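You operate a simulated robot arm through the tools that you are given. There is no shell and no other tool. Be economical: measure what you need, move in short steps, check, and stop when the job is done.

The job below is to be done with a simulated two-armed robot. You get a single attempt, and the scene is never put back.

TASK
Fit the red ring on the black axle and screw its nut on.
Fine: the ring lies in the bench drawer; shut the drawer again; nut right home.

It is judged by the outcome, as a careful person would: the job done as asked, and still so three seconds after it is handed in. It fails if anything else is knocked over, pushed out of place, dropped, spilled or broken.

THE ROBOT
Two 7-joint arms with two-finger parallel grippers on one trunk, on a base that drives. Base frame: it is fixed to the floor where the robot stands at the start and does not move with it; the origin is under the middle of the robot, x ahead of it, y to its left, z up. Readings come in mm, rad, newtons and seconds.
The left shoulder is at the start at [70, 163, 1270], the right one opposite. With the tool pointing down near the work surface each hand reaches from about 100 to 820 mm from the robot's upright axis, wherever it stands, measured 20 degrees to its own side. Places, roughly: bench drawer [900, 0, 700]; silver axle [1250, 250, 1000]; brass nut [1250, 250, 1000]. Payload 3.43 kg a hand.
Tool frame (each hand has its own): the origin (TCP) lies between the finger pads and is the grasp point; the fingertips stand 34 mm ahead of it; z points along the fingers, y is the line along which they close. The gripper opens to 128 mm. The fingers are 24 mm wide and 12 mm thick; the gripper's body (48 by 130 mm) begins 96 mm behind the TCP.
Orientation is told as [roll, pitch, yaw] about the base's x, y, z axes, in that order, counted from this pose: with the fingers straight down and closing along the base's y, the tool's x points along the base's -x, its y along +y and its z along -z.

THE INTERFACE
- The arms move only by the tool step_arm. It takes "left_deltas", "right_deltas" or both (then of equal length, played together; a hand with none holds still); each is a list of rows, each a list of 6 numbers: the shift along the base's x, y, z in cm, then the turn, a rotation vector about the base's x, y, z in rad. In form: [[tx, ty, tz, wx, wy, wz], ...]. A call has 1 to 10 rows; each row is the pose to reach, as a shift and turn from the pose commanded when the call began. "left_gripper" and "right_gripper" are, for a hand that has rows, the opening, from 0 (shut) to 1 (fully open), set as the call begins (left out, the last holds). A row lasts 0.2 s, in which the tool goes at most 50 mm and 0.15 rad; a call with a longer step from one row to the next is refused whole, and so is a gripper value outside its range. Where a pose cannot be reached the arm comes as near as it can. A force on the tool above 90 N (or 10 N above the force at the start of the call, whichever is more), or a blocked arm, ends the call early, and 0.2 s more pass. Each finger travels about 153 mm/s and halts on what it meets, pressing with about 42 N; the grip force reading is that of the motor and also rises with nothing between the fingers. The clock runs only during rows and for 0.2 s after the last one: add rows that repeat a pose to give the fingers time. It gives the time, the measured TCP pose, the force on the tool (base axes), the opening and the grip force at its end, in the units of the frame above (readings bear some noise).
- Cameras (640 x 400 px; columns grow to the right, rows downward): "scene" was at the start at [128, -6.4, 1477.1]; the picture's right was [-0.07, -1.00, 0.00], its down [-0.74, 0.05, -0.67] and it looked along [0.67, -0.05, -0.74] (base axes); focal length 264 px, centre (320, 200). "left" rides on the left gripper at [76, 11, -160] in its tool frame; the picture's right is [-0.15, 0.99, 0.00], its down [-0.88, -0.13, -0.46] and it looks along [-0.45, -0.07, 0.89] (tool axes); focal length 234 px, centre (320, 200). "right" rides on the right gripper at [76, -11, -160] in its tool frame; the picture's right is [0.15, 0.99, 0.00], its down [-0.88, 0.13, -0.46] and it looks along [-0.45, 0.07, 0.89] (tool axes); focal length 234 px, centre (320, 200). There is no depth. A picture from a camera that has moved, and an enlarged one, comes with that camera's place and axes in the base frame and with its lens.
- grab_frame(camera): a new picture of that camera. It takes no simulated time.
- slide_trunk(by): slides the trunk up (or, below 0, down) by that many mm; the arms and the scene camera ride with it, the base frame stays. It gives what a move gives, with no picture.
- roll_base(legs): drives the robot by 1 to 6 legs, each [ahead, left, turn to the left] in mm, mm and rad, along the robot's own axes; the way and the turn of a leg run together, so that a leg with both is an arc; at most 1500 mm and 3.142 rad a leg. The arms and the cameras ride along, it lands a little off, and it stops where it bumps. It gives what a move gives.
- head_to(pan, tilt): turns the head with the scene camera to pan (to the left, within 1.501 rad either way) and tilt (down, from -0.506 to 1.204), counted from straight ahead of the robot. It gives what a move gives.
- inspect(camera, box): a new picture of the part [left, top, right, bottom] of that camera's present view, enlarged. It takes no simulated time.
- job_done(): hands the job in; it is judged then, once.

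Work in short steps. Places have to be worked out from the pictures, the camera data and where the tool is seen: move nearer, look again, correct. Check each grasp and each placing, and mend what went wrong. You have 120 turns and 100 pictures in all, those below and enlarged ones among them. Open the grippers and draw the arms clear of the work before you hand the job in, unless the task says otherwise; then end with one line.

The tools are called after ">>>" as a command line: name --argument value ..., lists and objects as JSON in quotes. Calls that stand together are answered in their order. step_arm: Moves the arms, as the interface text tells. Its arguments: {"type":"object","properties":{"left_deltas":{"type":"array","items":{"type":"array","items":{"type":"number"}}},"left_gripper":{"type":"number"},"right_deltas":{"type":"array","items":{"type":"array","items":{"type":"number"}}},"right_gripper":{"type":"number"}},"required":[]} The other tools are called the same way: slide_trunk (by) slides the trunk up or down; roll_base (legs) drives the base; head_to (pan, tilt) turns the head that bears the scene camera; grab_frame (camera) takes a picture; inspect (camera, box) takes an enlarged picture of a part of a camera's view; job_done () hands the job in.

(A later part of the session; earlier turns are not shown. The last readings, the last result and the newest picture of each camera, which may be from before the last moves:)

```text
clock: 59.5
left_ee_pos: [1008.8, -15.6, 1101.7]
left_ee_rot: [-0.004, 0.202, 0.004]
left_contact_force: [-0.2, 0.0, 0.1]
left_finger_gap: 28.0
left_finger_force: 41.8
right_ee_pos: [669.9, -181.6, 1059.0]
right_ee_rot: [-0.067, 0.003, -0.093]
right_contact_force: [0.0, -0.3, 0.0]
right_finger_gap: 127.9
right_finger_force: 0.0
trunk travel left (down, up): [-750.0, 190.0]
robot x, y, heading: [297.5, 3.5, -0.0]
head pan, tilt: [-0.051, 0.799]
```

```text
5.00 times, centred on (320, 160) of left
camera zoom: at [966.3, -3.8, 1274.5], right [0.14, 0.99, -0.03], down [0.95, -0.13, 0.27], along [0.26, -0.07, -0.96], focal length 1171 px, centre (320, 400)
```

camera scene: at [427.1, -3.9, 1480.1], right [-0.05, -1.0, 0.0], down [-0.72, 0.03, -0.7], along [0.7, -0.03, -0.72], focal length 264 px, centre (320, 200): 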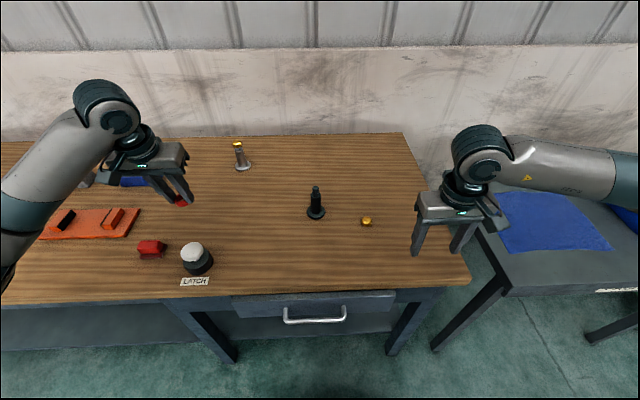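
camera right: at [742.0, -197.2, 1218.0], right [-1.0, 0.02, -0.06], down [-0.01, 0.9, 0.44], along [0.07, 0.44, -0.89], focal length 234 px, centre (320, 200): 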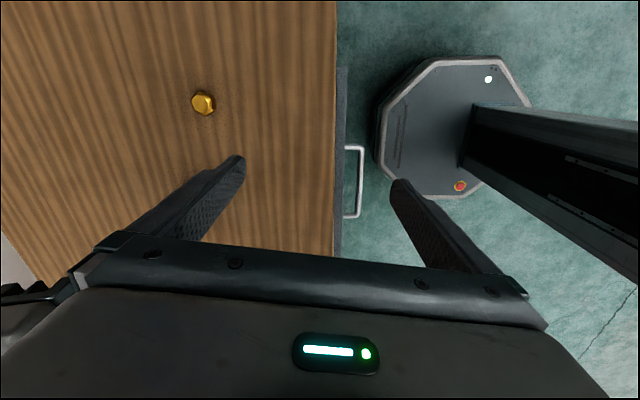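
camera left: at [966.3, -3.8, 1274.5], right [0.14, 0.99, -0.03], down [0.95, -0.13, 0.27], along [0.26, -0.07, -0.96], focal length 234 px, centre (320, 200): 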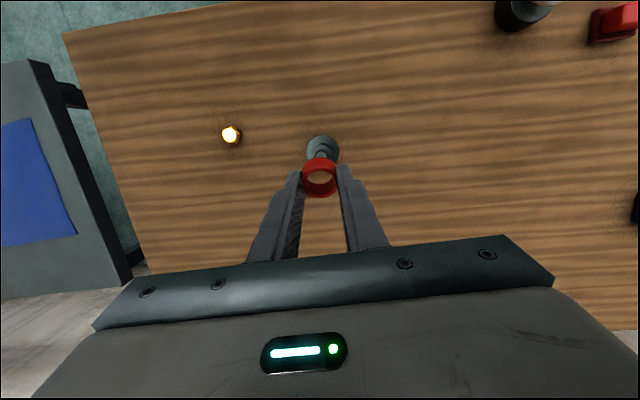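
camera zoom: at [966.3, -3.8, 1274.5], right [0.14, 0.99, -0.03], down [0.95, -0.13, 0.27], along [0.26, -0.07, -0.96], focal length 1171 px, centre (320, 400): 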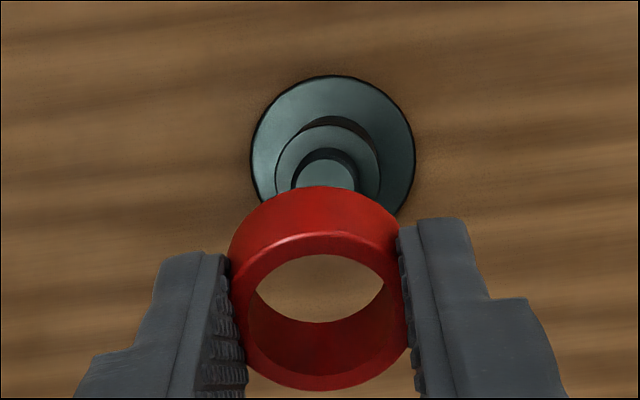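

The axle is at [992,-17], checked against the ring's known position, and the nut is near [943,-172]. I'll restore the tilt and align the ring directly above the neck.

>>> step_arm --left_deltas '[[-0.7, 0, 0, 0, -0.14, 0], [-1.4, 0, 0, 0, -0.28, 0], [-2.2, -0.1, 0, 0, -0.417, 0], [-2.2, -0.1, -4, 0, -0.417, 0], [-2.2, -0.1, -7, 0, -0.417, 0], [-2.2, -0.1, -9, 0, -0.417, 0], [-2.2, -0.1, -9, 0, -0.417, 0]]'

>>> inspect --camera "left" --box '[280, 105, 360, 205]'

```text
clock: 61.1
left_ee_pos: [986.9, -17.3, 1012.3]
left_ee_rot: [-0.004, -0.217, 0.004]
left_contact_force: [-0.1, -0.6, -0.7]
left_finger_gap: 27.9
left_finger_force: 42.0
right_ee_pos: [668.1, -182.8, 1058.7]
right_ee_rot: [-0.067, 0.001, -0.095]
right_contact_force: [-0.5, 0.0, 0.5]
right_finger_gap: 128.0
right_finger_force: 0.1
trunk travel left (down, up): [-750.0, 190.0]
robot x, y, heading: [298.0, 1.8, 0.001]
head pan, tilt: [-0.051, 0.799]
```

```text
4.00 times, centred on (320, 155) of left
camera zoom: at [878.3, -5.1, 1152.8], right [0.14, 0.99, 0.03], down [0.76, -0.13, 0.63], along [0.63, -0.07, -0.77], focal length 937 px, centre (320, 380)
```

zoom: 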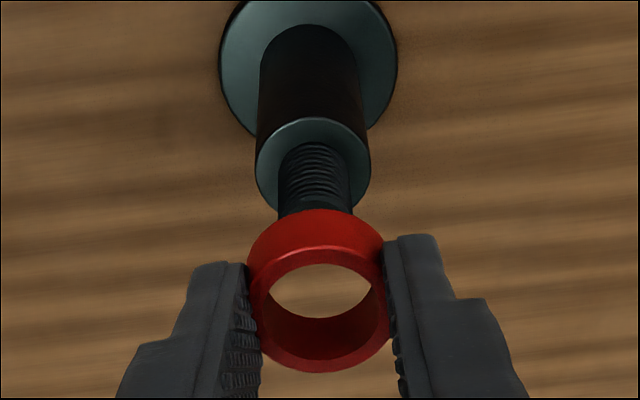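

The axle's axis lines up with the ring. I'll lower in small steps, watching force.

>>> step_arm --left_deltas '[[0, 0, -0.8, 0, 0, 0], [0, 0, -1.4, 0, 0, 0], [0, 0, -2.0, 0, 0, 0], [0, 0, -2.5, 0, 0, 0]]'

>>> inspect --camera "scene" --box '[300, 168, 334, 218]'

>>> inspect --camera "left" --box '[280, 105, 360, 205]'

```text
clock: 62.1
left_ee_pos: [986.1, -18.7, 987.5]
left_ee_rot: [-0.002, -0.217, 0.006]
left_contact_force: [-1.0, -0.6, 0.2]
left_finger_gap: 27.9
left_finger_force: 42.5
right_ee_pos: [669.5, -184.1, 1059.0]
right_ee_rot: [-0.066, 0.001, -0.094]
right_contact_force: [0.5, 0.1, -0.6]
right_finger_gap: 128.3
right_finger_force: 0.0
trunk travel left (down, up): [-750.0, 190.0]
robot x, y, heading: [298.1, 2.4, -0.0]
head pan, tilt: [-0.051, 0.799]
```

```text
8.00 times, centred on (317, 193) of scene
camera zoom: at [427.3, -4.2, 1480.1], right [-0.05, -1.0, 0.0], down [-0.72, 0.03, -0.7], along [0.7, -0.03, -0.72], focal length 2110 px, centre (344, 256)
```

zoom: 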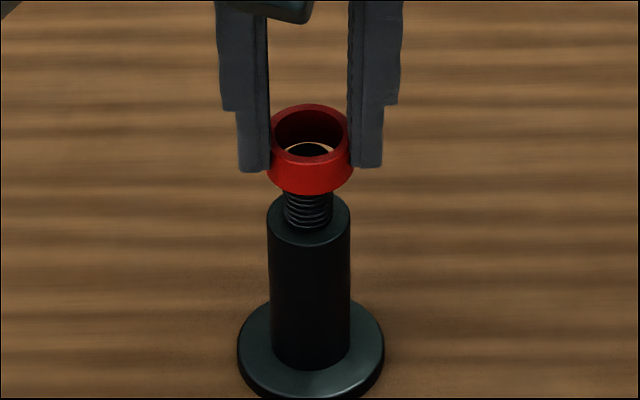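

```text
4.00 times, centred on (320, 155) of left
camera zoom: at [878.2, -6.2, 1127.8], right [0.14, 0.99, 0.03], down [0.76, -0.13, 0.63], along [0.63, -0.07, -0.77], focal length 937 px, centre (320, 380)
```

zoom: 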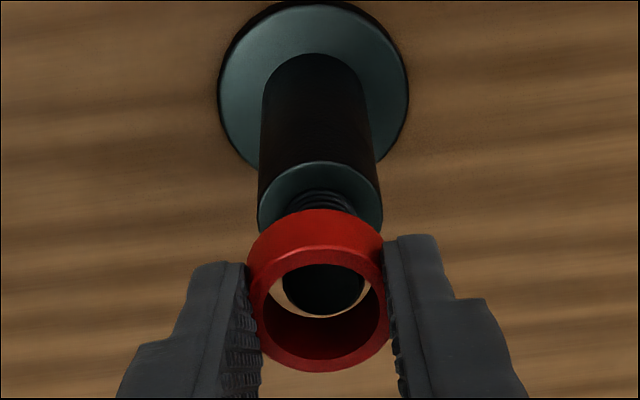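

The neck is entering the bore. I'll continue down slowly.

>>> step_arm --left_deltas '[[0, 0.1, -0.5, 0, 0, 0], [0, 0.1, -1.0, 0, 0, 0], [0, 0.1, -1.4, 0, 0, 0]]'

>>> inspect --camera "left" --box '[280, 105, 360, 205]'

>>> inspect --camera "scene" --box '[300, 168, 334, 218]'

```text
clock: 62.9
left_ee_pos: [987.2, -16.3, 974.1]
left_ee_rot: [-0.001, -0.217, 0.004]
left_contact_force: [-0.1, -0.3, 0.2]
left_finger_gap: 27.9
left_finger_force: 42.7
right_ee_pos: [669.8, -182.1, 1058.2]
right_ee_rot: [-0.067, 0.002, -0.092]
right_contact_force: [0.5, 0.4, -0.2]
right_finger_gap: 128.0
right_finger_force: 0.1
trunk travel left (down, up): [-750.0, 190.0]
robot x, y, heading: [297.4, -0.3, 0.0]
head pan, tilt: [-0.051, 0.799]
```

```text
4.00 times, centred on (320, 155) of left
camera zoom: at [878.8, -5.3, 1113.4], right [0.14, 0.99, 0.03], down [0.76, -0.13, 0.63], along [0.63, -0.07, -0.77], focal length 937 px, centre (320, 380)
```

zoom: 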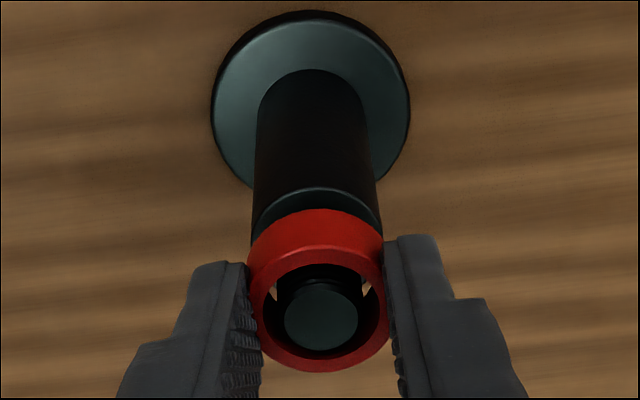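

```text
8.00 times, centred on (317, 193) of scene
camera zoom: at [427.1, -4.1, 1480.1], right [-0.05, -1.0, 0.0], down [-0.72, 0.03, -0.7], along [0.7, -0.03, -0.72], focal length 2110 px, centre (344, 256)
```

zoom: 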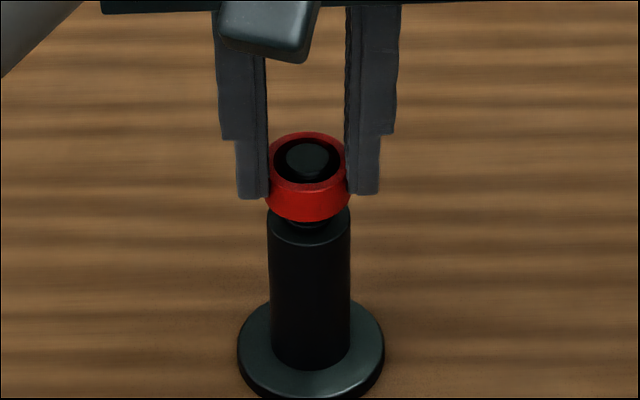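

The neck is centred in the bore. I'll lower the last millimetres until it contacts the shoulder.

>>> step_arm --left_deltas '[[0, 0, -0.4, 0, 0, 0], [0, 0, -0.8, 0, 0, 0], [0, 0, -1.1, 0, 0, 0]]'

>>> inspect --camera "scene" --box '[300, 168, 334, 218]'

```text
clock: 63.7
left_ee_pos: [987.5, -16.8, 962.7]
left_ee_rot: [-0.004, -0.215, 0.006]
left_contact_force: [0.0, -0.8, 0.5]
left_finger_gap: 27.7
left_finger_force: 42.0
right_ee_pos: [669.4, -183.5, 1059.6]
right_ee_rot: [-0.065, 0.001, -0.093]
right_contact_force: [0.2, -0.1, 0.0]
right_finger_gap: 128.3
right_finger_force: 0.0
trunk travel left (down, up): [-750.0, 190.0]
robot x, y, heading: [293.4, -1.0, 0.003]
head pan, tilt: [-0.051, 0.799]
```

```text
8.00 times, centred on (317, 193) of scene
camera zoom: at [427.1, -4.2, 1480.1], right [-0.05, -1.0, 0.0], down [-0.72, 0.03, -0.7], along [0.7, -0.03, -0.72], focal length 2110 px, centre (344, 256)
```

zoom: 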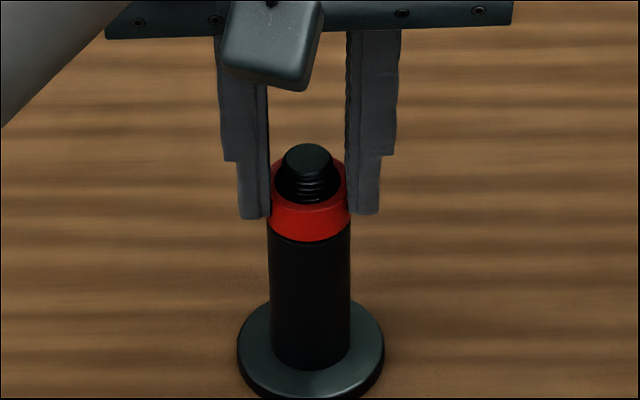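

Almost seated. I'll continue down 8 mm with force watching.

>>> step_arm --left_deltas '[[0, 0, -0.2, 0, 0, 0], [0, 0, -0.4, 0, 0, 0], [0, 0, -0.6, 0, 0, 0], [0, 0, -0.8, 0, 0, 0]]'

>>> inspect --camera "scene" --box '[300, 168, 334, 218]'

```text
clock: 64.7
left_ee_pos: [987.6, -17.9, 957.9]
left_ee_rot: [-0.005, -0.222, 0.006]
left_contact_force: [3.5, -1.4, 20.1]
left_finger_gap: 27.6
left_finger_force: 42.0
right_ee_pos: [668.0, -183.5, 1059.9]
right_ee_rot: [-0.067, -0.001, -0.094]
right_contact_force: [-0.1, 0.1, 0.0]
right_finger_gap: 128.0
right_finger_force: 0.1
trunk travel left (down, up): [-750.0, 190.0]
robot x, y, heading: [297.1, -1.4, 0.004]
head pan, tilt: [-0.051, 0.799]
```

```text
8.00 times, centred on (317, 193) of scene
camera zoom: at [424.9, -4.4, 1480.7], right [-0.05, -1.0, 0.0], down [-0.72, 0.03, -0.7], along [0.7, -0.03, -0.72], focal length 2110 px, centre (344, 256)
```

zoom: 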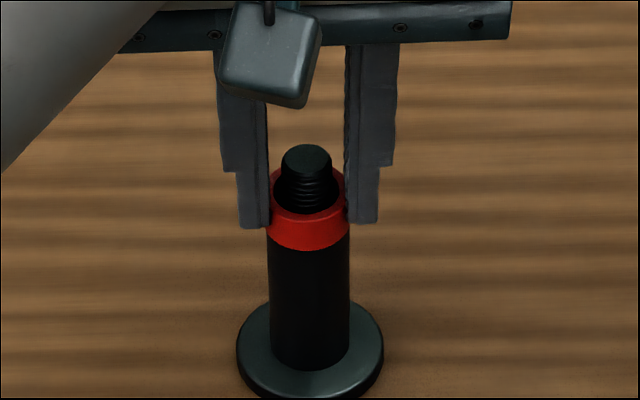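

Seated: contact force is 20 N and the ring is flush on the shoulder. I'll relieve the pressure, open and lift away.

>>> step_arm --left_deltas '[[0, 0, 0.4, 0, 0, 0], [0, 0, 0.4, 0, 0, 0], [0, 0, 0.4, 0, 0, 0]]' --left_gripper 0.4

>>> step_arm --left_deltas '[[0, 0, 3, 0, 0, 0], [0, 0, 7, 0, 0, 0], [0, 0, 11, 0, 0, 0], [0, 2, 15, 0, 0, 0], [-1, 6, 17, 0, 0, 0], [-2, 10, 18, 0, 0, 0], [-3, 14.5, 18, 0, 0, 0], [-4, 19, 18, 0, 0, 0], [-5, 23, 18, 0, 0, 0], [-6, 27, 18, 0, 0, 0]]'

>>> inspect --camera "scene" --box '[290, 168, 390, 235]'

```text
clock: 65.5
left_ee_pos: [987.1, -15.5, 956.9]
left_ee_rot: [-0.001, -0.214, 0.005]
left_contact_force: [-0.1, 0.1, -0.8]
left_finger_gap: 51.0
left_finger_force: 0.0
right_ee_pos: [669.9, -182.9, 1058.6]
right_ee_rot: [-0.066, 0.002, -0.093]
right_contact_force: [-0.5, -0.9, 0.0]
right_finger_gap: 128.0
right_finger_force: 0.0
trunk travel left (down, up): [-750.0, 190.0]
robot x, y, heading: [298.2, -0.6, -0.001]
head pan, tilt: [-0.051, 0.799]
```

```text
clock: 67.7
left_ee_pos: [928.4, 257.0, 1137.3]
left_ee_rot: [-0.003, -0.216, 0.002]
left_contact_force: [-0.2, 0.5, 0.7]
left_finger_gap: 51.3
left_finger_force: 0.0
right_ee_pos: [668.8, -181.7, 1059.1]
right_ee_rot: [-0.068, 0.001, -0.094]
right_contact_force: [-0.5, 1.0, 1.2]
right_finger_gap: 128.0
right_finger_force: 0.1
trunk travel left (down, up): [-750.0, 190.0]
robot x, y, heading: [298.3, 0.2, -0.0]
head pan, tilt: [-0.051, 0.799]
```

```text
5.97 times, centred on (340, 202) of scene
camera zoom: at [426.1, -1.7, 1480.3], right [-0.05, -1.0, 0.0], down [-0.72, 0.03, -0.7], along [0.7, -0.04, -0.72], focal length 1575 px, centre (201, 191)
```

zoom: 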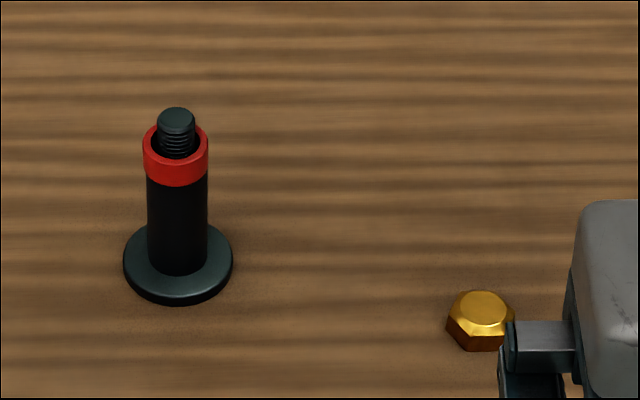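

The ring is seated. Now the nut, near [943,-174]: I'll move the right hand above it, levelled, and look at the hex orientation.

>>> step_arm --right_deltas '[[3, 0, -1, 0.03, 0, 0.03], [7, 0, -2, 0.067, 0, 0.06], [11.5, 0.2, -3, 0.067, 0, 0.093], [16, 0.4, -4, 0.067, 0, 0.093], [20, 0.6, -5, 0.067, 0, 0.093], [24, 0.8, -6, 0.067, 0, 0.093], [26.5, 0.8, -8, 0.067, 0, 0.093], [26.5, 0.8, -8, 0.067, 0, 0.093]]' --right_gripper 0.6

>>> grab_frame --camera "right"

```text
clock: 69.5
left_ee_pos: [928.3, 254.4, 1137.5]
left_ee_rot: [0.0, -0.217, 0.006]
left_contact_force: [-0.1, -0.3, -0.8]
left_finger_gap: 51.2
left_finger_force: 0.0
right_ee_pos: [936.8, -175.2, 979.2]
right_ee_rot: [0.001, -0.001, 0.001]
right_contact_force: [-0.7, 0.2, -0.1]
right_finger_gap: 76.6
right_finger_force: 0.0
trunk travel left (down, up): [-750.0, 190.0]
robot x, y, heading: [296.9, 1.2, -0.004]
head pan, tilt: [-0.051, 0.799]
```

```text
23 pictures are left
camera right: at [859.4, -186.4, 1137.9], right [-0.15, 0.99, 0.0], down [0.88, 0.13, 0.46], along [0.45, 0.07, -0.89], focal length 234 px, centre (320, 200)
```

right: 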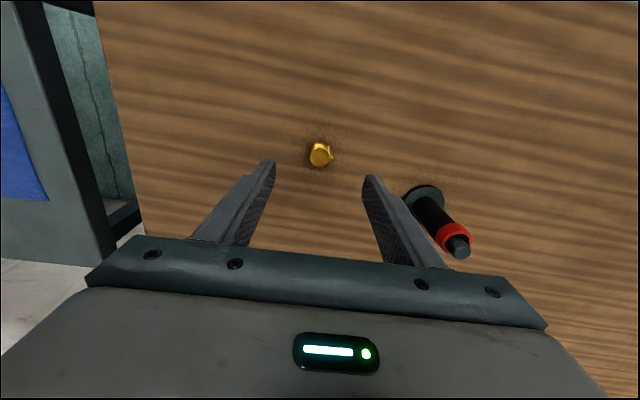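

Nut centre is about [940,-173]. One zoom for its flats.

>>> inspect --camera "right" --box '[300, 135, 340, 175]'

```text
10.00 times, centred on (320, 155) of right
camera zoom: at [859.4, -186.4, 1137.9], right [-0.15, 0.99, 0.0], down [0.88, 0.13, 0.46], along [0.45, 0.07, -0.89], focal length 2342 px, centre (320, 650)
```

zoom: 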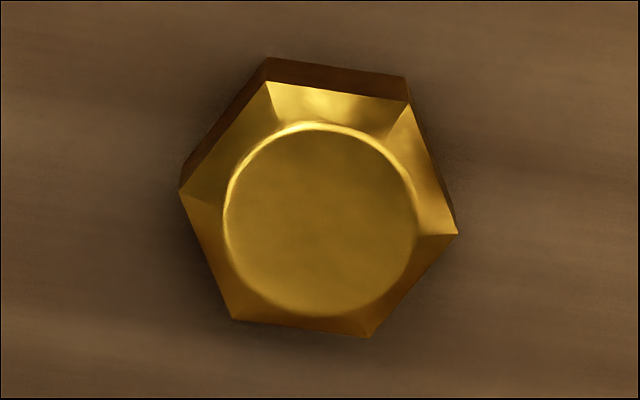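

The hex corners lie along y, so flats sit at ±30°; I'll grip at yaw ≈ +0.50. I'll turn and lower to just above the bench.

>>> step_arm --right_deltas '[[0.1, 0.1, -1.5, 0, 0, 0.13], [0.3, 0.2, -3, 0, 0, 0.26], [0.3, 0.2, -4.5, 0, 0, 0.4], [0.3, 0.2, -6, 0, 0, 0.5], [0.3, 0.2, -6, 0, 0, 0.5]]' --right_gripper 0.5

>>> grab_frame --camera "right"

```text
clock: 70.7
left_ee_pos: [928.7, 255.6, 1137.9]
left_ee_rot: [-0.004, -0.218, 0.006]
left_contact_force: [-0.2, -0.8, -0.2]
left_finger_gap: 51.3
left_finger_force: 0.1
right_ee_pos: [936.5, -173.4, 919.3]
right_ee_rot: [0.001, 0.0, 0.5]
right_contact_force: [0.5, 0.0, 0.3]
right_finger_gap: 63.9
right_finger_force: 0.1
trunk travel left (down, up): [-750.0, 190.0]
robot x, y, heading: [295.6, 0.9, 0.003]
head pan, tilt: [-0.051, 0.799]
```

```text
21 pictures are left
camera right: at [876.4, -220.1, 1077.0], right [-0.6, 0.8, 0.0], down [0.71, 0.54, 0.46], along [0.36, 0.28, -0.89], focal length 234 px, centre (320, 200)
```

right: 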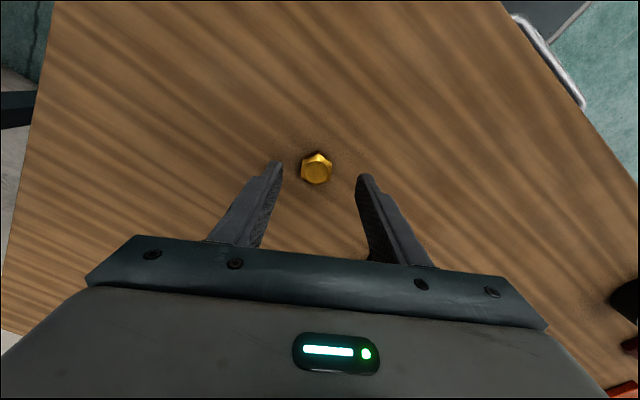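

The nut is about 3 mm off along the closing axis; I'll correct that, lower to the bench and grip.

>>> step_arm --right_deltas '[[0.24, -0.2, -1.2, 0, 0, 0], [0.24, -0.2, -2.4, 0, 0, 0], [0.24, -0.2, -3.3, 0, 0, 0], [0.24, -0.2, -3.3, 0, 0, 0]]'

>>> step_arm --right_deltas '[[0, 0, 0, 0, 0, 0], [0, 0, 0, 0, 0, 0], [0, 0, 0, 0, 0, 0]]' --right_gripper 0

>>> inspect --camera "right" --box '[260, 130, 380, 210]'

```text
clock: 71.7
left_ee_pos: [928.0, 255.2, 1136.9]
left_ee_rot: [-0.001, -0.215, 0.004]
left_contact_force: [0.0, 1.2, -0.2]
left_finger_gap: 51.0
left_finger_force: 0.0
right_ee_pos: [939.6, -175.0, 885.1]
right_ee_rot: [0.002, -0.001, 0.498]
right_contact_force: [0.0, -0.3, 0.0]
right_finger_gap: 63.8
right_finger_force: 0.1
trunk travel left (down, up): [-750.0, 190.0]
robot x, y, heading: [297.2, -0.8, 0.003]
head pan, tilt: [-0.051, 0.799]
```

```text
clock: 72.5
left_ee_pos: [928.2, 255.1, 1136.6]
left_ee_rot: [-0.002, -0.217, 0.004]
left_contact_force: [0.9, 0.0, -0.2]
left_finger_gap: 51.4
left_finger_force: 0.1
right_ee_pos: [940.1, -175.8, 884.7]
right_ee_rot: [0.003, -0.002, 0.5]
right_contact_force: [0.4, -0.1, -0.1]
right_finger_gap: 31.8
right_finger_force: 42.4
trunk travel left (down, up): [-750.0, 190.0]
robot x, y, heading: [296.2, 0.8, -0.001]
head pan, tilt: [-0.051, 0.799]
```

```text
5.00 times, centred on (320, 170) of right
camera zoom: at [879.2, -222.1, 1043.7], right [-0.6, 0.8, 0.0], down [0.71, 0.54, 0.46], along [0.36, 0.28, -0.89], focal length 1171 px, centre (320, 350)
```

zoom: 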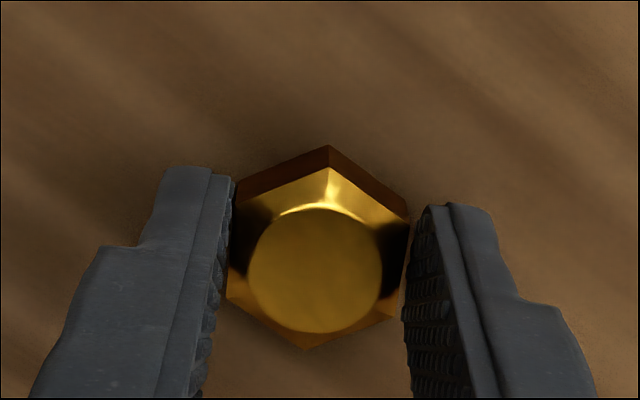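

The nut is held firmly on its flats (31.8 mm). I'll lift it and bring it above the axle, turning to a high yaw for a long screwing stroke.

>>> step_arm --right_deltas '[[0, 0, 4, 0, 0, 0], [0, 0, 8.5, 0, 0, 0], [0.5, 2, 12.5, 0, 0, 0.1], [1.5, 5, 14.5, 0, 0, 0.2], [2.7, 8.5, 14.5, 0, 0, 0.3], [4, 12, 14.5, 0, 0, 0.4], [5.3, 15.9, 14.5, 0, 0, 0.5], [5.3, 15.9, 14.5, 0, 0, 0.6], [5.3, 15.9, 14.5, 0, 0, 0.6]]'

>>> grab_frame --camera "right"

```text
clock: 74.5
left_ee_pos: [928.5, 256.2, 1135.8]
left_ee_rot: [-0.005, -0.216, 0.006]
left_contact_force: [1.0, 1.2, -0.2]
left_finger_gap: 51.4
left_finger_force: 0.0
right_ee_pos: [955.9, -46.9, 1038.0]
right_ee_rot: [0.002, 0.002, 0.999]
right_contact_force: [-0.1, 0.2, -1.3]
right_finger_gap: 31.6
right_finger_force: 41.8
right hand out of reach, approached as far as the arm can: row 7, 8, 9
trunk travel left (down, up): [-750.0, 190.0]
robot x, y, heading: [295.3, -1.9, 0.002]
head pan, tilt: [-0.051, 0.799]
```

```text
19 pictures are left
camera right: at [924.0, -116.9, 1195.7], right [-0.91, 0.41, 0.0], down [0.37, 0.81, 0.45], along [0.18, 0.42, -0.89], focal length 234 px, centre (320, 200)
```

right: 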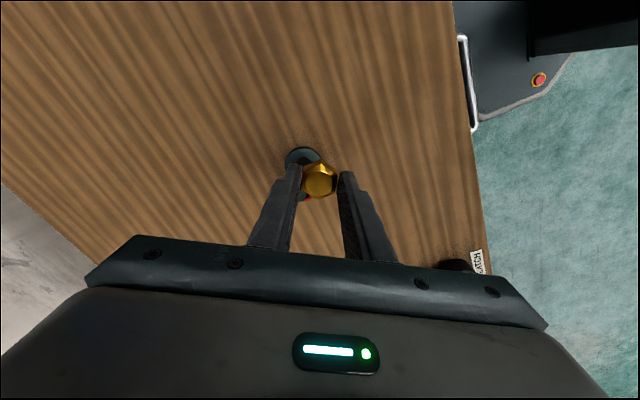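

Yaw is limited at this reach. The bench legs and shelf are well back (x>750), so I'll drive 110 mm closer to gain wrist range.

>>> roll_base --legs '[[110, 0, 0]]'

>>> step_arm --right_deltas '[[-2, 1, 0, 0, 0, 0], [-5, 2, 0, 0, 0, 0], [-7.3, 3, 0, 0, 0, 0.1], [-7.3, 3, 0, 0, 0, 0.2], [-7.3, 3, 0, 0, 0, 0.2]]'

```text
clock: 75.7
left_ee_pos: [1037.7, 256.9, 1138.4]
left_ee_rot: [-0.004, -0.218, 0.008]
left_contact_force: [0.3, 0.4, -0.9]
left_finger_gap: 51.5
left_finger_force: 0.1
right_ee_pos: [1063.8, -46.9, 1038.2]
right_ee_rot: [0.001, 0.001, 1.001]
right_contact_force: [-0.4, 0.1, -0.8]
right_finger_gap: 31.9
right_finger_force: 41.7
trunk travel left (down, up): [-750.0, 190.0]
robot x, y, heading: [406.4, 3.3, 0.001]
head pan, tilt: [-0.051, 0.799]
```

```text
clock: 76.9
left_ee_pos: [1038.3, 256.4, 1136.8]
left_ee_rot: [-0.002, -0.216, 0.007]
left_contact_force: [0.6, 0.5, -0.3]
left_finger_gap: 51.4
left_finger_force: 0.1
right_ee_pos: [993.5, -16.6, 1036.7]
right_ee_rot: [0.003, 0.0, 1.202]
right_contact_force: [0.4, 0.1, -1.4]
right_finger_gap: 31.8
right_finger_force: 41.8
trunk travel left (down, up): [-750.0, 190.0]
robot x, y, heading: [407.2, 4.7, 0.007]
head pan, tilt: [-0.051, 0.799]
```

Position and yaw 1.2 reached. I'll lower to about 10 mm above the neck and check alignment from both cameras.

>>> step_arm --right_deltas '[[0, 0, -1.5, 0, 0, 0], [0, 0, -3, 0, 0, 0], [0, 0, -3, 0, 0, 0]]'

>>> inspect --camera "right" --box '[270, 110, 390, 210]'

>>> grab_frame --camera "scene"

```text
clock: 77.7
left_ee_pos: [1038.2, 257.4, 1138.0]
left_ee_rot: [-0.005, -0.215, 0.007]
left_contact_force: [-0.1, 0.6, -0.5]
left_finger_gap: 51.1
left_finger_force: 0.1
right_ee_pos: [993.3, -16.8, 1005.7]
right_ee_rot: [0.001, 0.0, 1.202]
right_contact_force: [-0.3, -0.1, -1.9]
right_finger_gap: 31.8
right_finger_force: 41.8
trunk travel left (down, up): [-750.0, 190.0]
robot x, y, heading: [407.6, -1.7, 0.001]
head pan, tilt: [-0.051, 0.799]
```

```text
4.00 times, centred on (330, 160) of right
camera zoom: at [975.4, -91.8, 1165.4], right [-0.98, 0.22, 0.0], down [0.2, 0.87, 0.46], along [0.1, 0.44, -0.89], focal length 937 px, centre (280, 360)
```

zoom: 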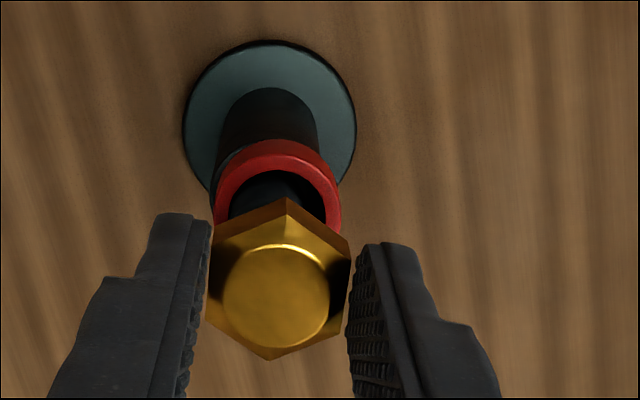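

```text
17 pictures are left
camera scene: at [536.6, -3.3, 1480.2], right [-0.05, -1.0, 0.0], down [-0.72, 0.03, -0.7], along [0.7, -0.03, -0.72], focal length 264 px, centre (320, 200)
```

scene: 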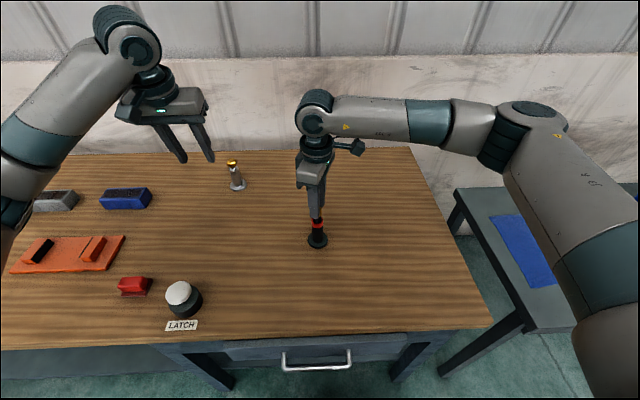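

The right-camera view puts ring and axle at about [992.5,-19], with the nut within 1–2 mm of that. I'll nudge 1 mm and lower until it touches the thread.

>>> step_arm --right_deltas '[[0, -0.1, -0.4, 0, 0, 0], [0, -0.1, -0.8, 0, 0, 0], [0, -0.1, -1.2, 0, 0, 0], [0, -0.1, -1.6, 0, 0, 0]]'

>>> inspect --camera "scene" --box '[295, 195, 341, 250]'

```text
clock: 78.7
left_ee_pos: [1036.0, 256.0, 1137.7]
left_ee_rot: [-0.002, -0.218, 0.007]
left_contact_force: [-0.4, -0.1, -0.3]
left_finger_gap: 51.0
left_finger_force: 0.1
right_ee_pos: [990.9, -18.5, 995.6]
right_ee_rot: [-0.003, -0.004, 1.201]
right_contact_force: [0.5, -2.2, 23.2]
right_finger_gap: 32.0
right_finger_force: 42.3
trunk travel left (down, up): [-750.0, 190.0]
robot x, y, heading: [409.1, 1.8, 0.005]
head pan, tilt: [-0.051, 0.799]
```

```text
7.27 times, centred on (318, 222) of scene
camera zoom: at [534.6, -3.6, 1480.8], right [-0.05, -1.0, 0.0], down [-0.72, 0.03, -0.7], along [0.7, -0.03, -0.72], focal length 1918 px, centre (334, 36)
```

zoom: 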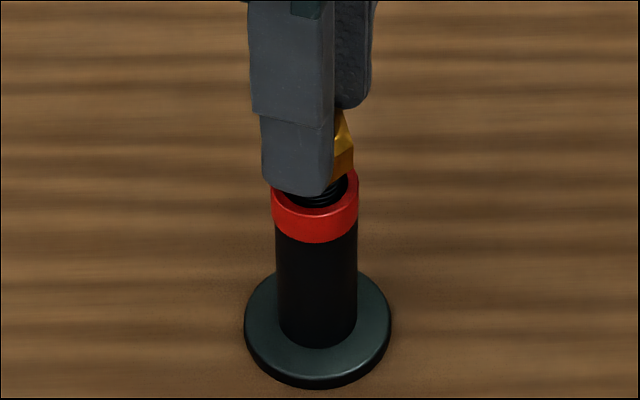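

Contact is at TCP z≈996 with 23 N, so the nut sits on the thread's top. I'll turn it clockwise 1.5 rad with light downward bias.

>>> step_arm --right_deltas '[[0, 0, 0, 0, 0, -0.15], [0, 0, 0, 0, 0, -0.3], [0, 0, 0, 0, 0, -0.45], [0, 0, -0.05, 0, 0, -0.6], [0, 0, -0.05, 0, 0, -0.75], [0, 0, -0.1, 0, 0, -0.9], [0, 0, -0.1, 0, 0, -1.05], [0, 0, -0.15, 0, 0, -1.2], [0, 0, -0.2, 0, 0, -1.35], [0, 0, -0.2, 0, 0, -1.5]]'

```text
clock: 80.9
left_ee_pos: [1039.7, 258.5, 1136.9]
left_ee_rot: [-0.001, -0.214, 0.007]
left_contact_force: [0.1, -0.5, -0.7]
left_finger_gap: 51.4
left_finger_force: 0.0
right_ee_pos: [992.4, -17.3, 988.7]
right_ee_rot: [0.004, 0.002, -0.302]
right_contact_force: [0.3, 0.6, -7.3]
right_finger_gap: 31.6
right_finger_force: 41.7
trunk travel left (down, up): [-750.0, 190.0]
robot x, y, heading: [406.0, 1.7, 0.005]
head pan, tilt: [-0.051, 0.799]
```

The nut sank about 7 mm and is now pulling the hand down, so it has threaded on. I'll continue another 0.75 rad.

>>> step_arm --right_deltas '[[0, 0, -0.1, 0, 0, -0.15], [0, 0, -0.15, 0, 0, -0.3], [0, 0, -0.2, 0, 0, -0.45], [0, 0, -0.25, 0, 0, -0.6], [0, 0, -0.3, 0, 0, -0.75]]'

```text
clock: 82.1
left_ee_pos: [1038.9, 256.3, 1136.5]
left_ee_rot: [-0.001, -0.215, 0.007]
left_contact_force: [-0.6, 0.2, -0.5]
left_finger_gap: 51.5
left_finger_force: 0.2
right_ee_pos: [993.3, -17.6, 985.9]
right_ee_rot: [0.002, 0.0, -1.05]
right_contact_force: [0.5, 0.5, -7.2]
right_finger_gap: 31.5
right_finger_force: 42.5
trunk travel left (down, up): [-750.0, 190.0]
robot x, y, heading: [406.7, 1.7, 0.003]
head pan, tilt: [-0.051, 0.799]
```

Still descending with rotation. I'll rotate a little further with z held, to gauge the pitch from the force.

>>> step_arm --right_deltas '[[0, 0, 0, 0, 0, -0.15], [0, 0, 0, 0, 0, -0.3], [0, 0, 0, 0, 0, -0.4]]'

>>> inspect --camera "right" --box '[270, 110, 390, 210]'

```text
clock: 82.9
left_ee_pos: [1039.3, 256.5, 1138.0]
left_ee_rot: [-0.001, -0.214, 0.005]
left_contact_force: [0.1, 0.0, 1.1]
left_finger_gap: 51.2
left_finger_force: 0.1
right_ee_pos: [992.4, -17.8, 985.5]
right_ee_rot: [0.002, 0.0, -1.451]
right_contact_force: [-0.6, 0.3, -8.7]
right_finger_gap: 31.6
right_finger_force: 41.8
trunk travel left (down, up): [-750.0, 190.0]
robot x, y, heading: [403.8, -0.2, 0.006]
head pan, tilt: [-0.051, 0.799]
```

```text
4.00 times, centred on (330, 160) of right
camera zoom: at [971.2, 55.8, 1144.7], right [0.96, 0.26, 0.0], down [0.23, -0.86, 0.46], along [0.12, -0.44, -0.89], focal length 937 px, centre (280, 360)
```

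zoom: 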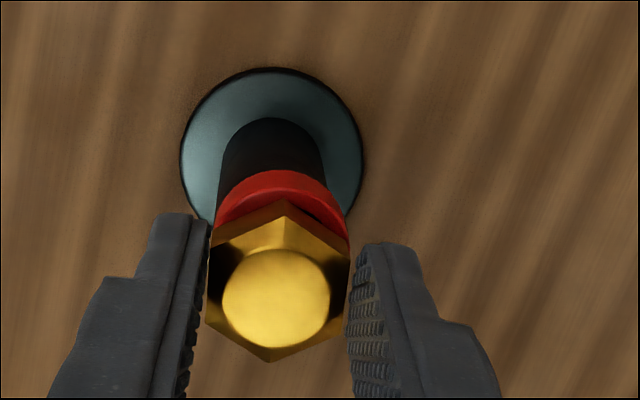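

The nut is centred and on the thread. I'll go further to find the wrist limit; a 3.14 rad stroke would be efficient.

>>> step_arm --right_deltas '[[0, 0, 0, 0, 0, -0.15], [0, 0, 0, 0, 0, -0.3], [0, 0, -0.05, 0, 0, -0.45], [0, 0, -0.05, 0, 0, -0.5]]'

```text
clock: 83.9
left_ee_pos: [1039.3, 256.8, 1136.7]
left_ee_rot: [-0.002, -0.212, 0.007]
left_contact_force: [-1.7, 0.1, -0.9]
left_finger_gap: 51.2
left_finger_force: 0.1
right_ee_pos: [991.6, -18.2, 985.2]
right_ee_rot: [0.002, -0.001, -1.948]
right_contact_force: [0.0, 0.6, -6.2]
right_finger_gap: 31.6
right_finger_force: 41.7
trunk travel left (down, up): [-750.0, 190.0]
robot x, y, heading: [407.6, -0.7, 0.006]
head pan, tilt: [-0.051, 0.799]
```

Yaw -1.95 is reachable, so full half-turn strokes are possible. I'll open, rotate back +π and regrip on the same flats.

>>> step_arm --right_deltas '[[0, 0, 0, 0, 0, 0], [0, 0, 0, 0, 0, 0], [0, 0, 0, 0, 0, 0.15], [0, 0, 0, 0, 0, 0.3], [0, 0, 0, 0, 0, 0.45], [0, 0, 0, 0, 0, 0.6], [0, 0, 0, 0, 0, 0.75], [0, 0, 0, 0, 0, 0.9], [0, 0, 0, 0, 0, 1.05], [0, 0, 0, 0, 0, 1.2]]' --right_gripper 0.42

>>> step_arm --right_deltas '[[0, 0, 0, 0, 0, 0.15], [0, 0, 0, 0, 0, 0.3], [0, 0, 0, 0, 0, 0.45], [0, 0, 0, 0, 0, 0.6], [0, 0, 0, 0, 0, 0.75], [0, 0, 0, 0, 0, 0.9], [0, 0, 0, 0, 0, 1.05], [0, 0, 0, 0, 0, 1.2], [0, 0, 0, 0, 0, 1.35], [0, 0, 0, 0, 0, 1.5]]'

>>> step_arm --right_deltas '[[0, 0, 0, 0, 0, 0.15], [0, 0, 0, 0, 0, 0.3], [0, 0, 0, 0, 0, 0.44], [0, 0, 0, 0, 0, 0.44]]'

>>> inspect --camera "right" --box '[270, 110, 390, 210]'

```text
clock: 86.1
left_ee_pos: [1037.7, 257.7, 1137.5]
left_ee_rot: [-0.002, -0.216, 0.006]
left_contact_force: [-0.3, -0.9, 0.4]
left_finger_gap: 51.2
left_finger_force: 0.1
right_ee_pos: [992.6, -18.5, 987.1]
right_ee_rot: [0.002, 0.001, -0.747]
right_contact_force: [0.1, -0.8, 0.7]
right_finger_gap: 53.7
right_finger_force: 0.0
trunk travel left (down, up): [-750.0, 190.0]
robot x, y, heading: [407.2, -1.4, 0.006]
head pan, tilt: [-0.051, 0.799]
```

```text
clock: 88.3
left_ee_pos: [1037.7, 256.5, 1138.3]
left_ee_rot: [-0.002, -0.218, 0.008]
left_contact_force: [0.1, 0.9, 0.0]
left_finger_gap: 51.1
left_finger_force: 0.2
right_ee_pos: [991.0, -17.9, 985.8]
right_ee_rot: [0.001, -0.002, 0.753]
right_contact_force: [-0.1, 0.6, 0.1]
right_finger_gap: 53.5
right_finger_force: 0.1
trunk travel left (down, up): [-750.0, 190.0]
robot x, y, heading: [404.9, 4.5, 0.004]
head pan, tilt: [-0.051, 0.799]
```

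```text
clock: 89.3
left_ee_pos: [1037.4, 257.7, 1138.0]
left_ee_rot: [0.0, -0.217, 0.007]
left_contact_force: [-0.1, -0.8, -0.4]
left_finger_gap: 51.1
left_finger_force: 0.1
right_ee_pos: [992.5, -17.8, 985.8]
right_ee_rot: [0.003, -0.002, 1.194]
right_contact_force: [-0.1, -0.3, 0.2]
right_finger_gap: 53.8
right_finger_force: 0.0
trunk travel left (down, up): [-750.0, 190.0]
robot x, y, heading: [408.0, 1.4, 0.004]
head pan, tilt: [-0.051, 0.799]
```

```text
4.00 times, centred on (330, 160) of right
camera zoom: at [974.1, -93.0, 1144.8], right [-0.97, 0.23, 0.0], down [0.2, 0.87, 0.46], along [0.1, 0.44, -0.89], focal length 937 px, centre (280, 360)
```

zoom: 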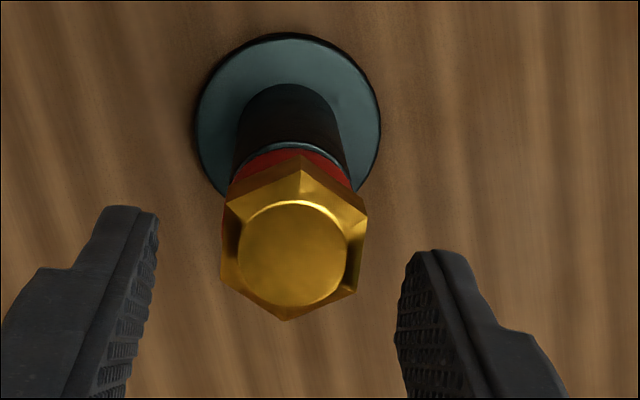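

The released nut settled on the true axis, which is about 5 mm in −x and 6.5 mm in −y from my TCP. I'll recentre and grip.

>>> step_arm --right_deltas '[[-0.5, -0.65, 0, 0, 0, 0], [-0.5, -0.65, 0, 0, 0, 0]]'

>>> step_arm --right_deltas '[[0, 0, 0, 0, 0, 0], [0, 0, 0, 0, 0, 0], [0, 0, 0, 0, 0, 0]]' --right_gripper 0

>>> inspect --camera "right" --box '[270, 110, 390, 210]'

```text
clock: 89.9
left_ee_pos: [1037.5, 257.4, 1137.8]
left_ee_rot: [-0.003, -0.217, 0.006]
left_contact_force: [-0.4, -1.4, 0.1]
left_finger_gap: 51.3
left_finger_force: 0.0
right_ee_pos: [987.1, -24.6, 985.4]
right_ee_rot: [0.002, 0.001, 1.191]
right_contact_force: [-0.4, 0.0, -0.5]
right_finger_gap: 54.0
right_finger_force: 0.0
trunk travel left (down, up): [-750.0, 190.0]
robot x, y, heading: [406.6, 0.8, 0.003]
head pan, tilt: [-0.051, 0.799]
```

```text
clock: 90.7
left_ee_pos: [1038.4, 256.7, 1137.3]
left_ee_rot: [-0.002, -0.216, 0.008]
left_contact_force: [-0.4, 0.3, -0.1]
left_finger_gap: 51.2
left_finger_force: 0.0
right_ee_pos: [986.7, -24.8, 986.3]
right_ee_rot: [0.002, 0.0, 1.192]
right_contact_force: [0.5, -0.1, 0.2]
right_finger_gap: 31.8
right_finger_force: 42.3
trunk travel left (down, up): [-750.0, 190.0]
robot x, y, heading: [403.7, 1.0, 0.001]
head pan, tilt: [-0.051, 0.799]
```

```text
4.00 times, centred on (330, 160) of right
camera zoom: at [969.2, -98.9, 1144.7], right [-0.97, 0.23, 0.0], down [0.21, 0.87, 0.46], along [0.1, 0.44, -0.89], focal length 937 px, centre (280, 360)
```

zoom: 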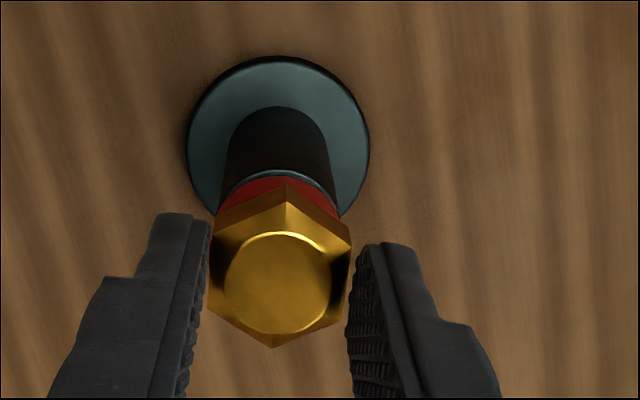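

Gripped with no side load. I'll turn clockwise again in two calls, with a slight downward bias.

>>> step_arm --right_deltas '[[0, 0, -0.1, 0, 0, -0.15], [0, 0, -0.1, 0, 0, -0.3], [0, 0, -0.1, 0, 0, -0.45], [0, 0, -0.15, 0, 0, -0.6], [0, 0, -0.15, 0, 0, -0.75], [0, 0, -0.15, 0, 0, -0.9], [0, 0, -0.2, 0, 0, -1.05], [0, 0, -0.2, 0, 0, -1.2], [0, 0, -0.2, 0, 0, -1.35], [0, 0, -0.2, 0, 0, -1.5]]'

```text
clock: 92.9
left_ee_pos: [1036.4, 256.5, 1137.6]
left_ee_rot: [-0.004, -0.215, 0.008]
left_contact_force: [0.0, 0.2, -0.5]
left_finger_gap: 51.1
left_finger_force: 0.0
right_ee_pos: [986.5, -22.3, 983.5]
right_ee_rot: [0.004, -0.002, -0.31]
right_contact_force: [2.4, 4.4, 12.4]
right_finger_gap: 31.6
right_finger_force: 41.9
trunk travel left (down, up): [-750.0, 190.0]
robot x, y, heading: [407.9, 1.1, -0.002]
head pan, tilt: [-0.051, 0.799]
```

The nut descends slower than my bias (12 N up), with a slight side force toward +x+y. I'll continue with a 2 mm recentre.

>>> step_arm --right_deltas '[[0.1, 0.1, 0, 0, 0, -0.15], [0.2, 0.2, 0, 0, 0, -0.3], [0.2, 0.2, 0, 0, 0, -0.45], [0.2, 0.2, 0, 0, 0, -0.6], [0.2, 0.2, 0, 0, 0, -0.75], [0.2, 0.2, 0, 0, 0, -0.9], [0.2, 0.2, 0, 0, 0, -1.05], [0.2, 0.2, 0, 0, 0, -1.2], [0.2, 0.2, 0, 0, 0, -1.35], [0.2, 0.2, 0, 0, 0, -1.5]]'

>>> step_arm --right_deltas '[[0, 0, 0, 0, 0, -0.14], [0, 0, 0, 0, 0, -0.14]]'

>>> inspect --camera "scene" --box '[295, 195, 341, 250]'

```text
clock: 95.1
left_ee_pos: [1037.6, 255.7, 1137.6]
left_ee_rot: [-0.003, -0.216, 0.006]
left_contact_force: [-0.3, 0.2, 0.2]
left_finger_gap: 51.2
left_finger_force: 0.0
right_ee_pos: [989.0, -23.1, 983.5]
right_ee_rot: [0.003, 0.0, -1.813]
right_contact_force: [6.7, -4.3, 12.2]
right_finger_gap: 32.0
right_finger_force: 41.8
trunk travel left (down, up): [-750.0, 190.0]
robot x, y, heading: [408.7, 1.7, 0.002]
head pan, tilt: [-0.051, 0.799]
```

```text
clock: 95.7
left_ee_pos: [1038.4, 256.0, 1137.2]
left_ee_rot: [-0.001, -0.218, 0.007]
left_contact_force: [1.7, 0.1, 1.0]
left_finger_gap: 51.3
left_finger_force: 0.1
right_ee_pos: [987.8, -22.1, 983.9]
right_ee_rot: [0.0, 0.0, -1.948]
right_contact_force: [5.1, -3.1, 9.9]
right_finger_gap: 32.1
right_finger_force: 41.8
trunk travel left (down, up): [-750.0, 190.0]
robot x, y, heading: [404.7, 1.2, 0.006]
head pan, tilt: [-0.051, 0.799]
```

```text
7.27 times, centred on (318, 222) of scene
camera zoom: at [536.5, -3.9, 1480.2], right [-0.05, -1.0, 0.0], down [-0.72, 0.03, -0.7], along [0.7, -0.03, -0.72], focal length 1918 px, centre (334, 36)
```

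zoom: 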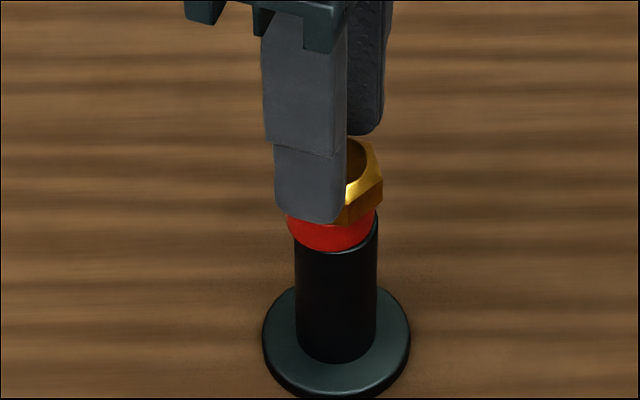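

The axle appears slightly shifted in this crop. I'll take a full scene view to tell camera sway from a real shift.

>>> grab_frame --camera "scene"

```text
11 pictures are left
camera scene: at [536.5, -3.9, 1480.2], right [-0.05, -1.0, 0.0], down [-0.72, 0.03, -0.7], along [0.7, -0.03, -0.72], focal length 264 px, centre (320, 200)
```

scene: 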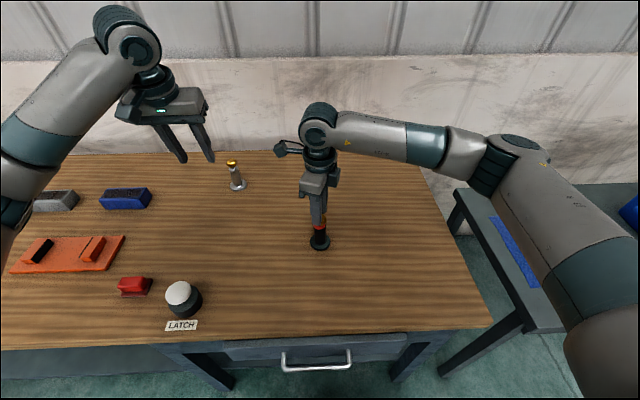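

The axle stand really did slide about 7 mm under my off-centre load; everything else is unmoved. I'll open, rotate back and check how far the nut is from the ring.

>>> step_arm --right_deltas '[[0, 0, 0.1, 0, 0, 0], [0, 0, 0.2, 0, 0, 0], [0, 0, 0.2, 0, 0, 0.15], [0, 0, 0.2, 0, 0, 0.3], [0, 0, 0.2, 0, 0, 0.45], [0, 0, 0.2, 0, 0, 0.6], [0, 0, 0.2, 0, 0, 0.75], [0, 0, 0.2, 0, 0, 0.9], [0, 0, 0.2, 0, 0, 1.05], [0, 0, 0.2, 0, 0, 1.2]]' --right_gripper 0.45

>>> step_arm --right_deltas '[[0, 0, 0, 0, 0, 0.15], [0, 0, 0, 0, 0, 0.3], [0, 0, 0, 0, 0, 0.45], [0, 0, 0, 0, 0, 0.6], [0, 0, 0, 0, 0, 0.75], [0, 0, 0, 0, 0, 0.9], [0, 0, 0, 0, 0, 1.05], [0, 0, 0, 0, 0, 1.2], [0, 0, 0, 0, 0, 1.35], [0, 0, 0, 0, 0, 1.5]]'

>>> inspect --camera "scene" --box '[295, 195, 341, 250]'

```text
clock: 97.9
left_ee_pos: [1037.8, 256.8, 1138.8]
left_ee_rot: [-0.002, -0.217, 0.007]
left_contact_force: [0.2, -0.6, 0.1]
left_finger_gap: 51.2
left_finger_force: 0.0
right_ee_pos: [990.0, -22.7, 985.6]
right_ee_rot: [0.003, 0.0, -0.746]
right_contact_force: [-0.9, 0.4, 0.2]
right_finger_gap: 57.4
right_finger_force: 0.0
trunk travel left (down, up): [-750.0, 190.0]
robot x, y, heading: [410.5, 1.2, -0.003]
head pan, tilt: [-0.051, 0.799]
```

```text
clock: 100.1
left_ee_pos: [1037.5, 255.5, 1138.0]
left_ee_rot: [0.0, -0.217, 0.007]
left_contact_force: [-0.4, 0.4, 0.4]
left_finger_gap: 51.1
left_finger_force: 0.0
right_ee_pos: [988.0, -21.9, 986.6]
right_ee_rot: [0.001, 0.0, 0.756]
right_contact_force: [-0.7, -0.3, -0.2]
right_finger_gap: 57.8
right_finger_force: 0.0
trunk travel left (down, up): [-750.0, 190.0]
robot x, y, heading: [407.5, -1.5, 0.002]
head pan, tilt: [-0.051, 0.799]
```

```text
7.27 times, centred on (318, 222) of scene
camera zoom: at [536.9, -3.4, 1480.1], right [-0.05, -1.0, 0.0], down [-0.72, 0.03, -0.7], along [0.7, -0.03, -0.72], focal length 1918 px, centre (334, 36)
```

zoom: 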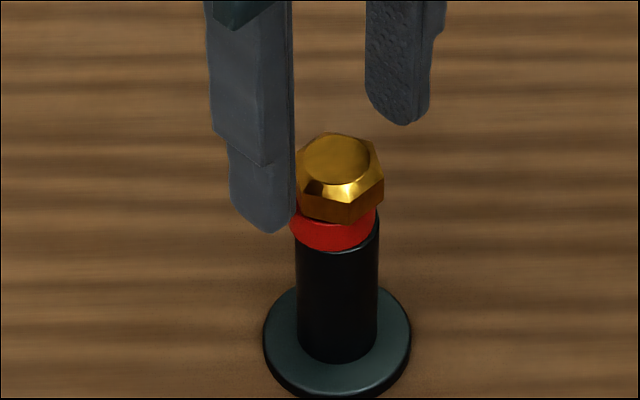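

The nut is down almost to the ring. I'll rotate to the matching flat (yaw 1.194) and check centring before regripping, to avoid pushing the axle.

>>> step_arm --right_deltas '[[0, 0, -0.2, 0, 0, 0.15], [0, 0, -0.3, 0, 0, 0.3], [0, 0, -0.3, 0, 0, 0.438], [0, 0, -0.3, 0, 0, 0.438]]'

>>> inspect --camera "right" --box '[270, 110, 390, 210]'

```text
clock: 101.1
left_ee_pos: [1038.2, 257.0, 1136.7]
left_ee_rot: [-0.002, -0.215, 0.008]
left_contact_force: [0.6, 0.2, -0.2]
left_finger_gap: 51.2
left_finger_force: 0.1
right_ee_pos: [988.0, -22.8, 982.3]
right_ee_rot: [0.002, 0.0, 1.192]
right_contact_force: [0.5, -0.1, 0.2]
right_finger_gap: 57.5
right_finger_force: 0.1
trunk travel left (down, up): [-750.0, 190.0]
robot x, y, heading: [409.1, 2.0, 0.006]
head pan, tilt: [-0.051, 0.799]
```

```text
4.00 times, centred on (330, 160) of right
camera zoom: at [971.1, -97.3, 1141.8], right [-0.97, 0.23, 0.0], down [0.21, 0.87, 0.46], along [0.1, 0.44, -0.89], focal length 937 px, centre (280, 360)
```

zoom: 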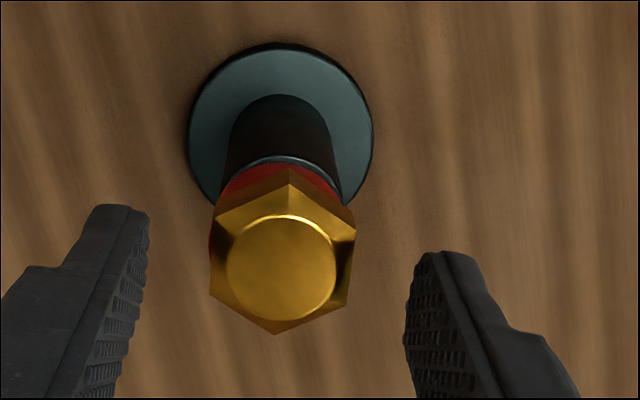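

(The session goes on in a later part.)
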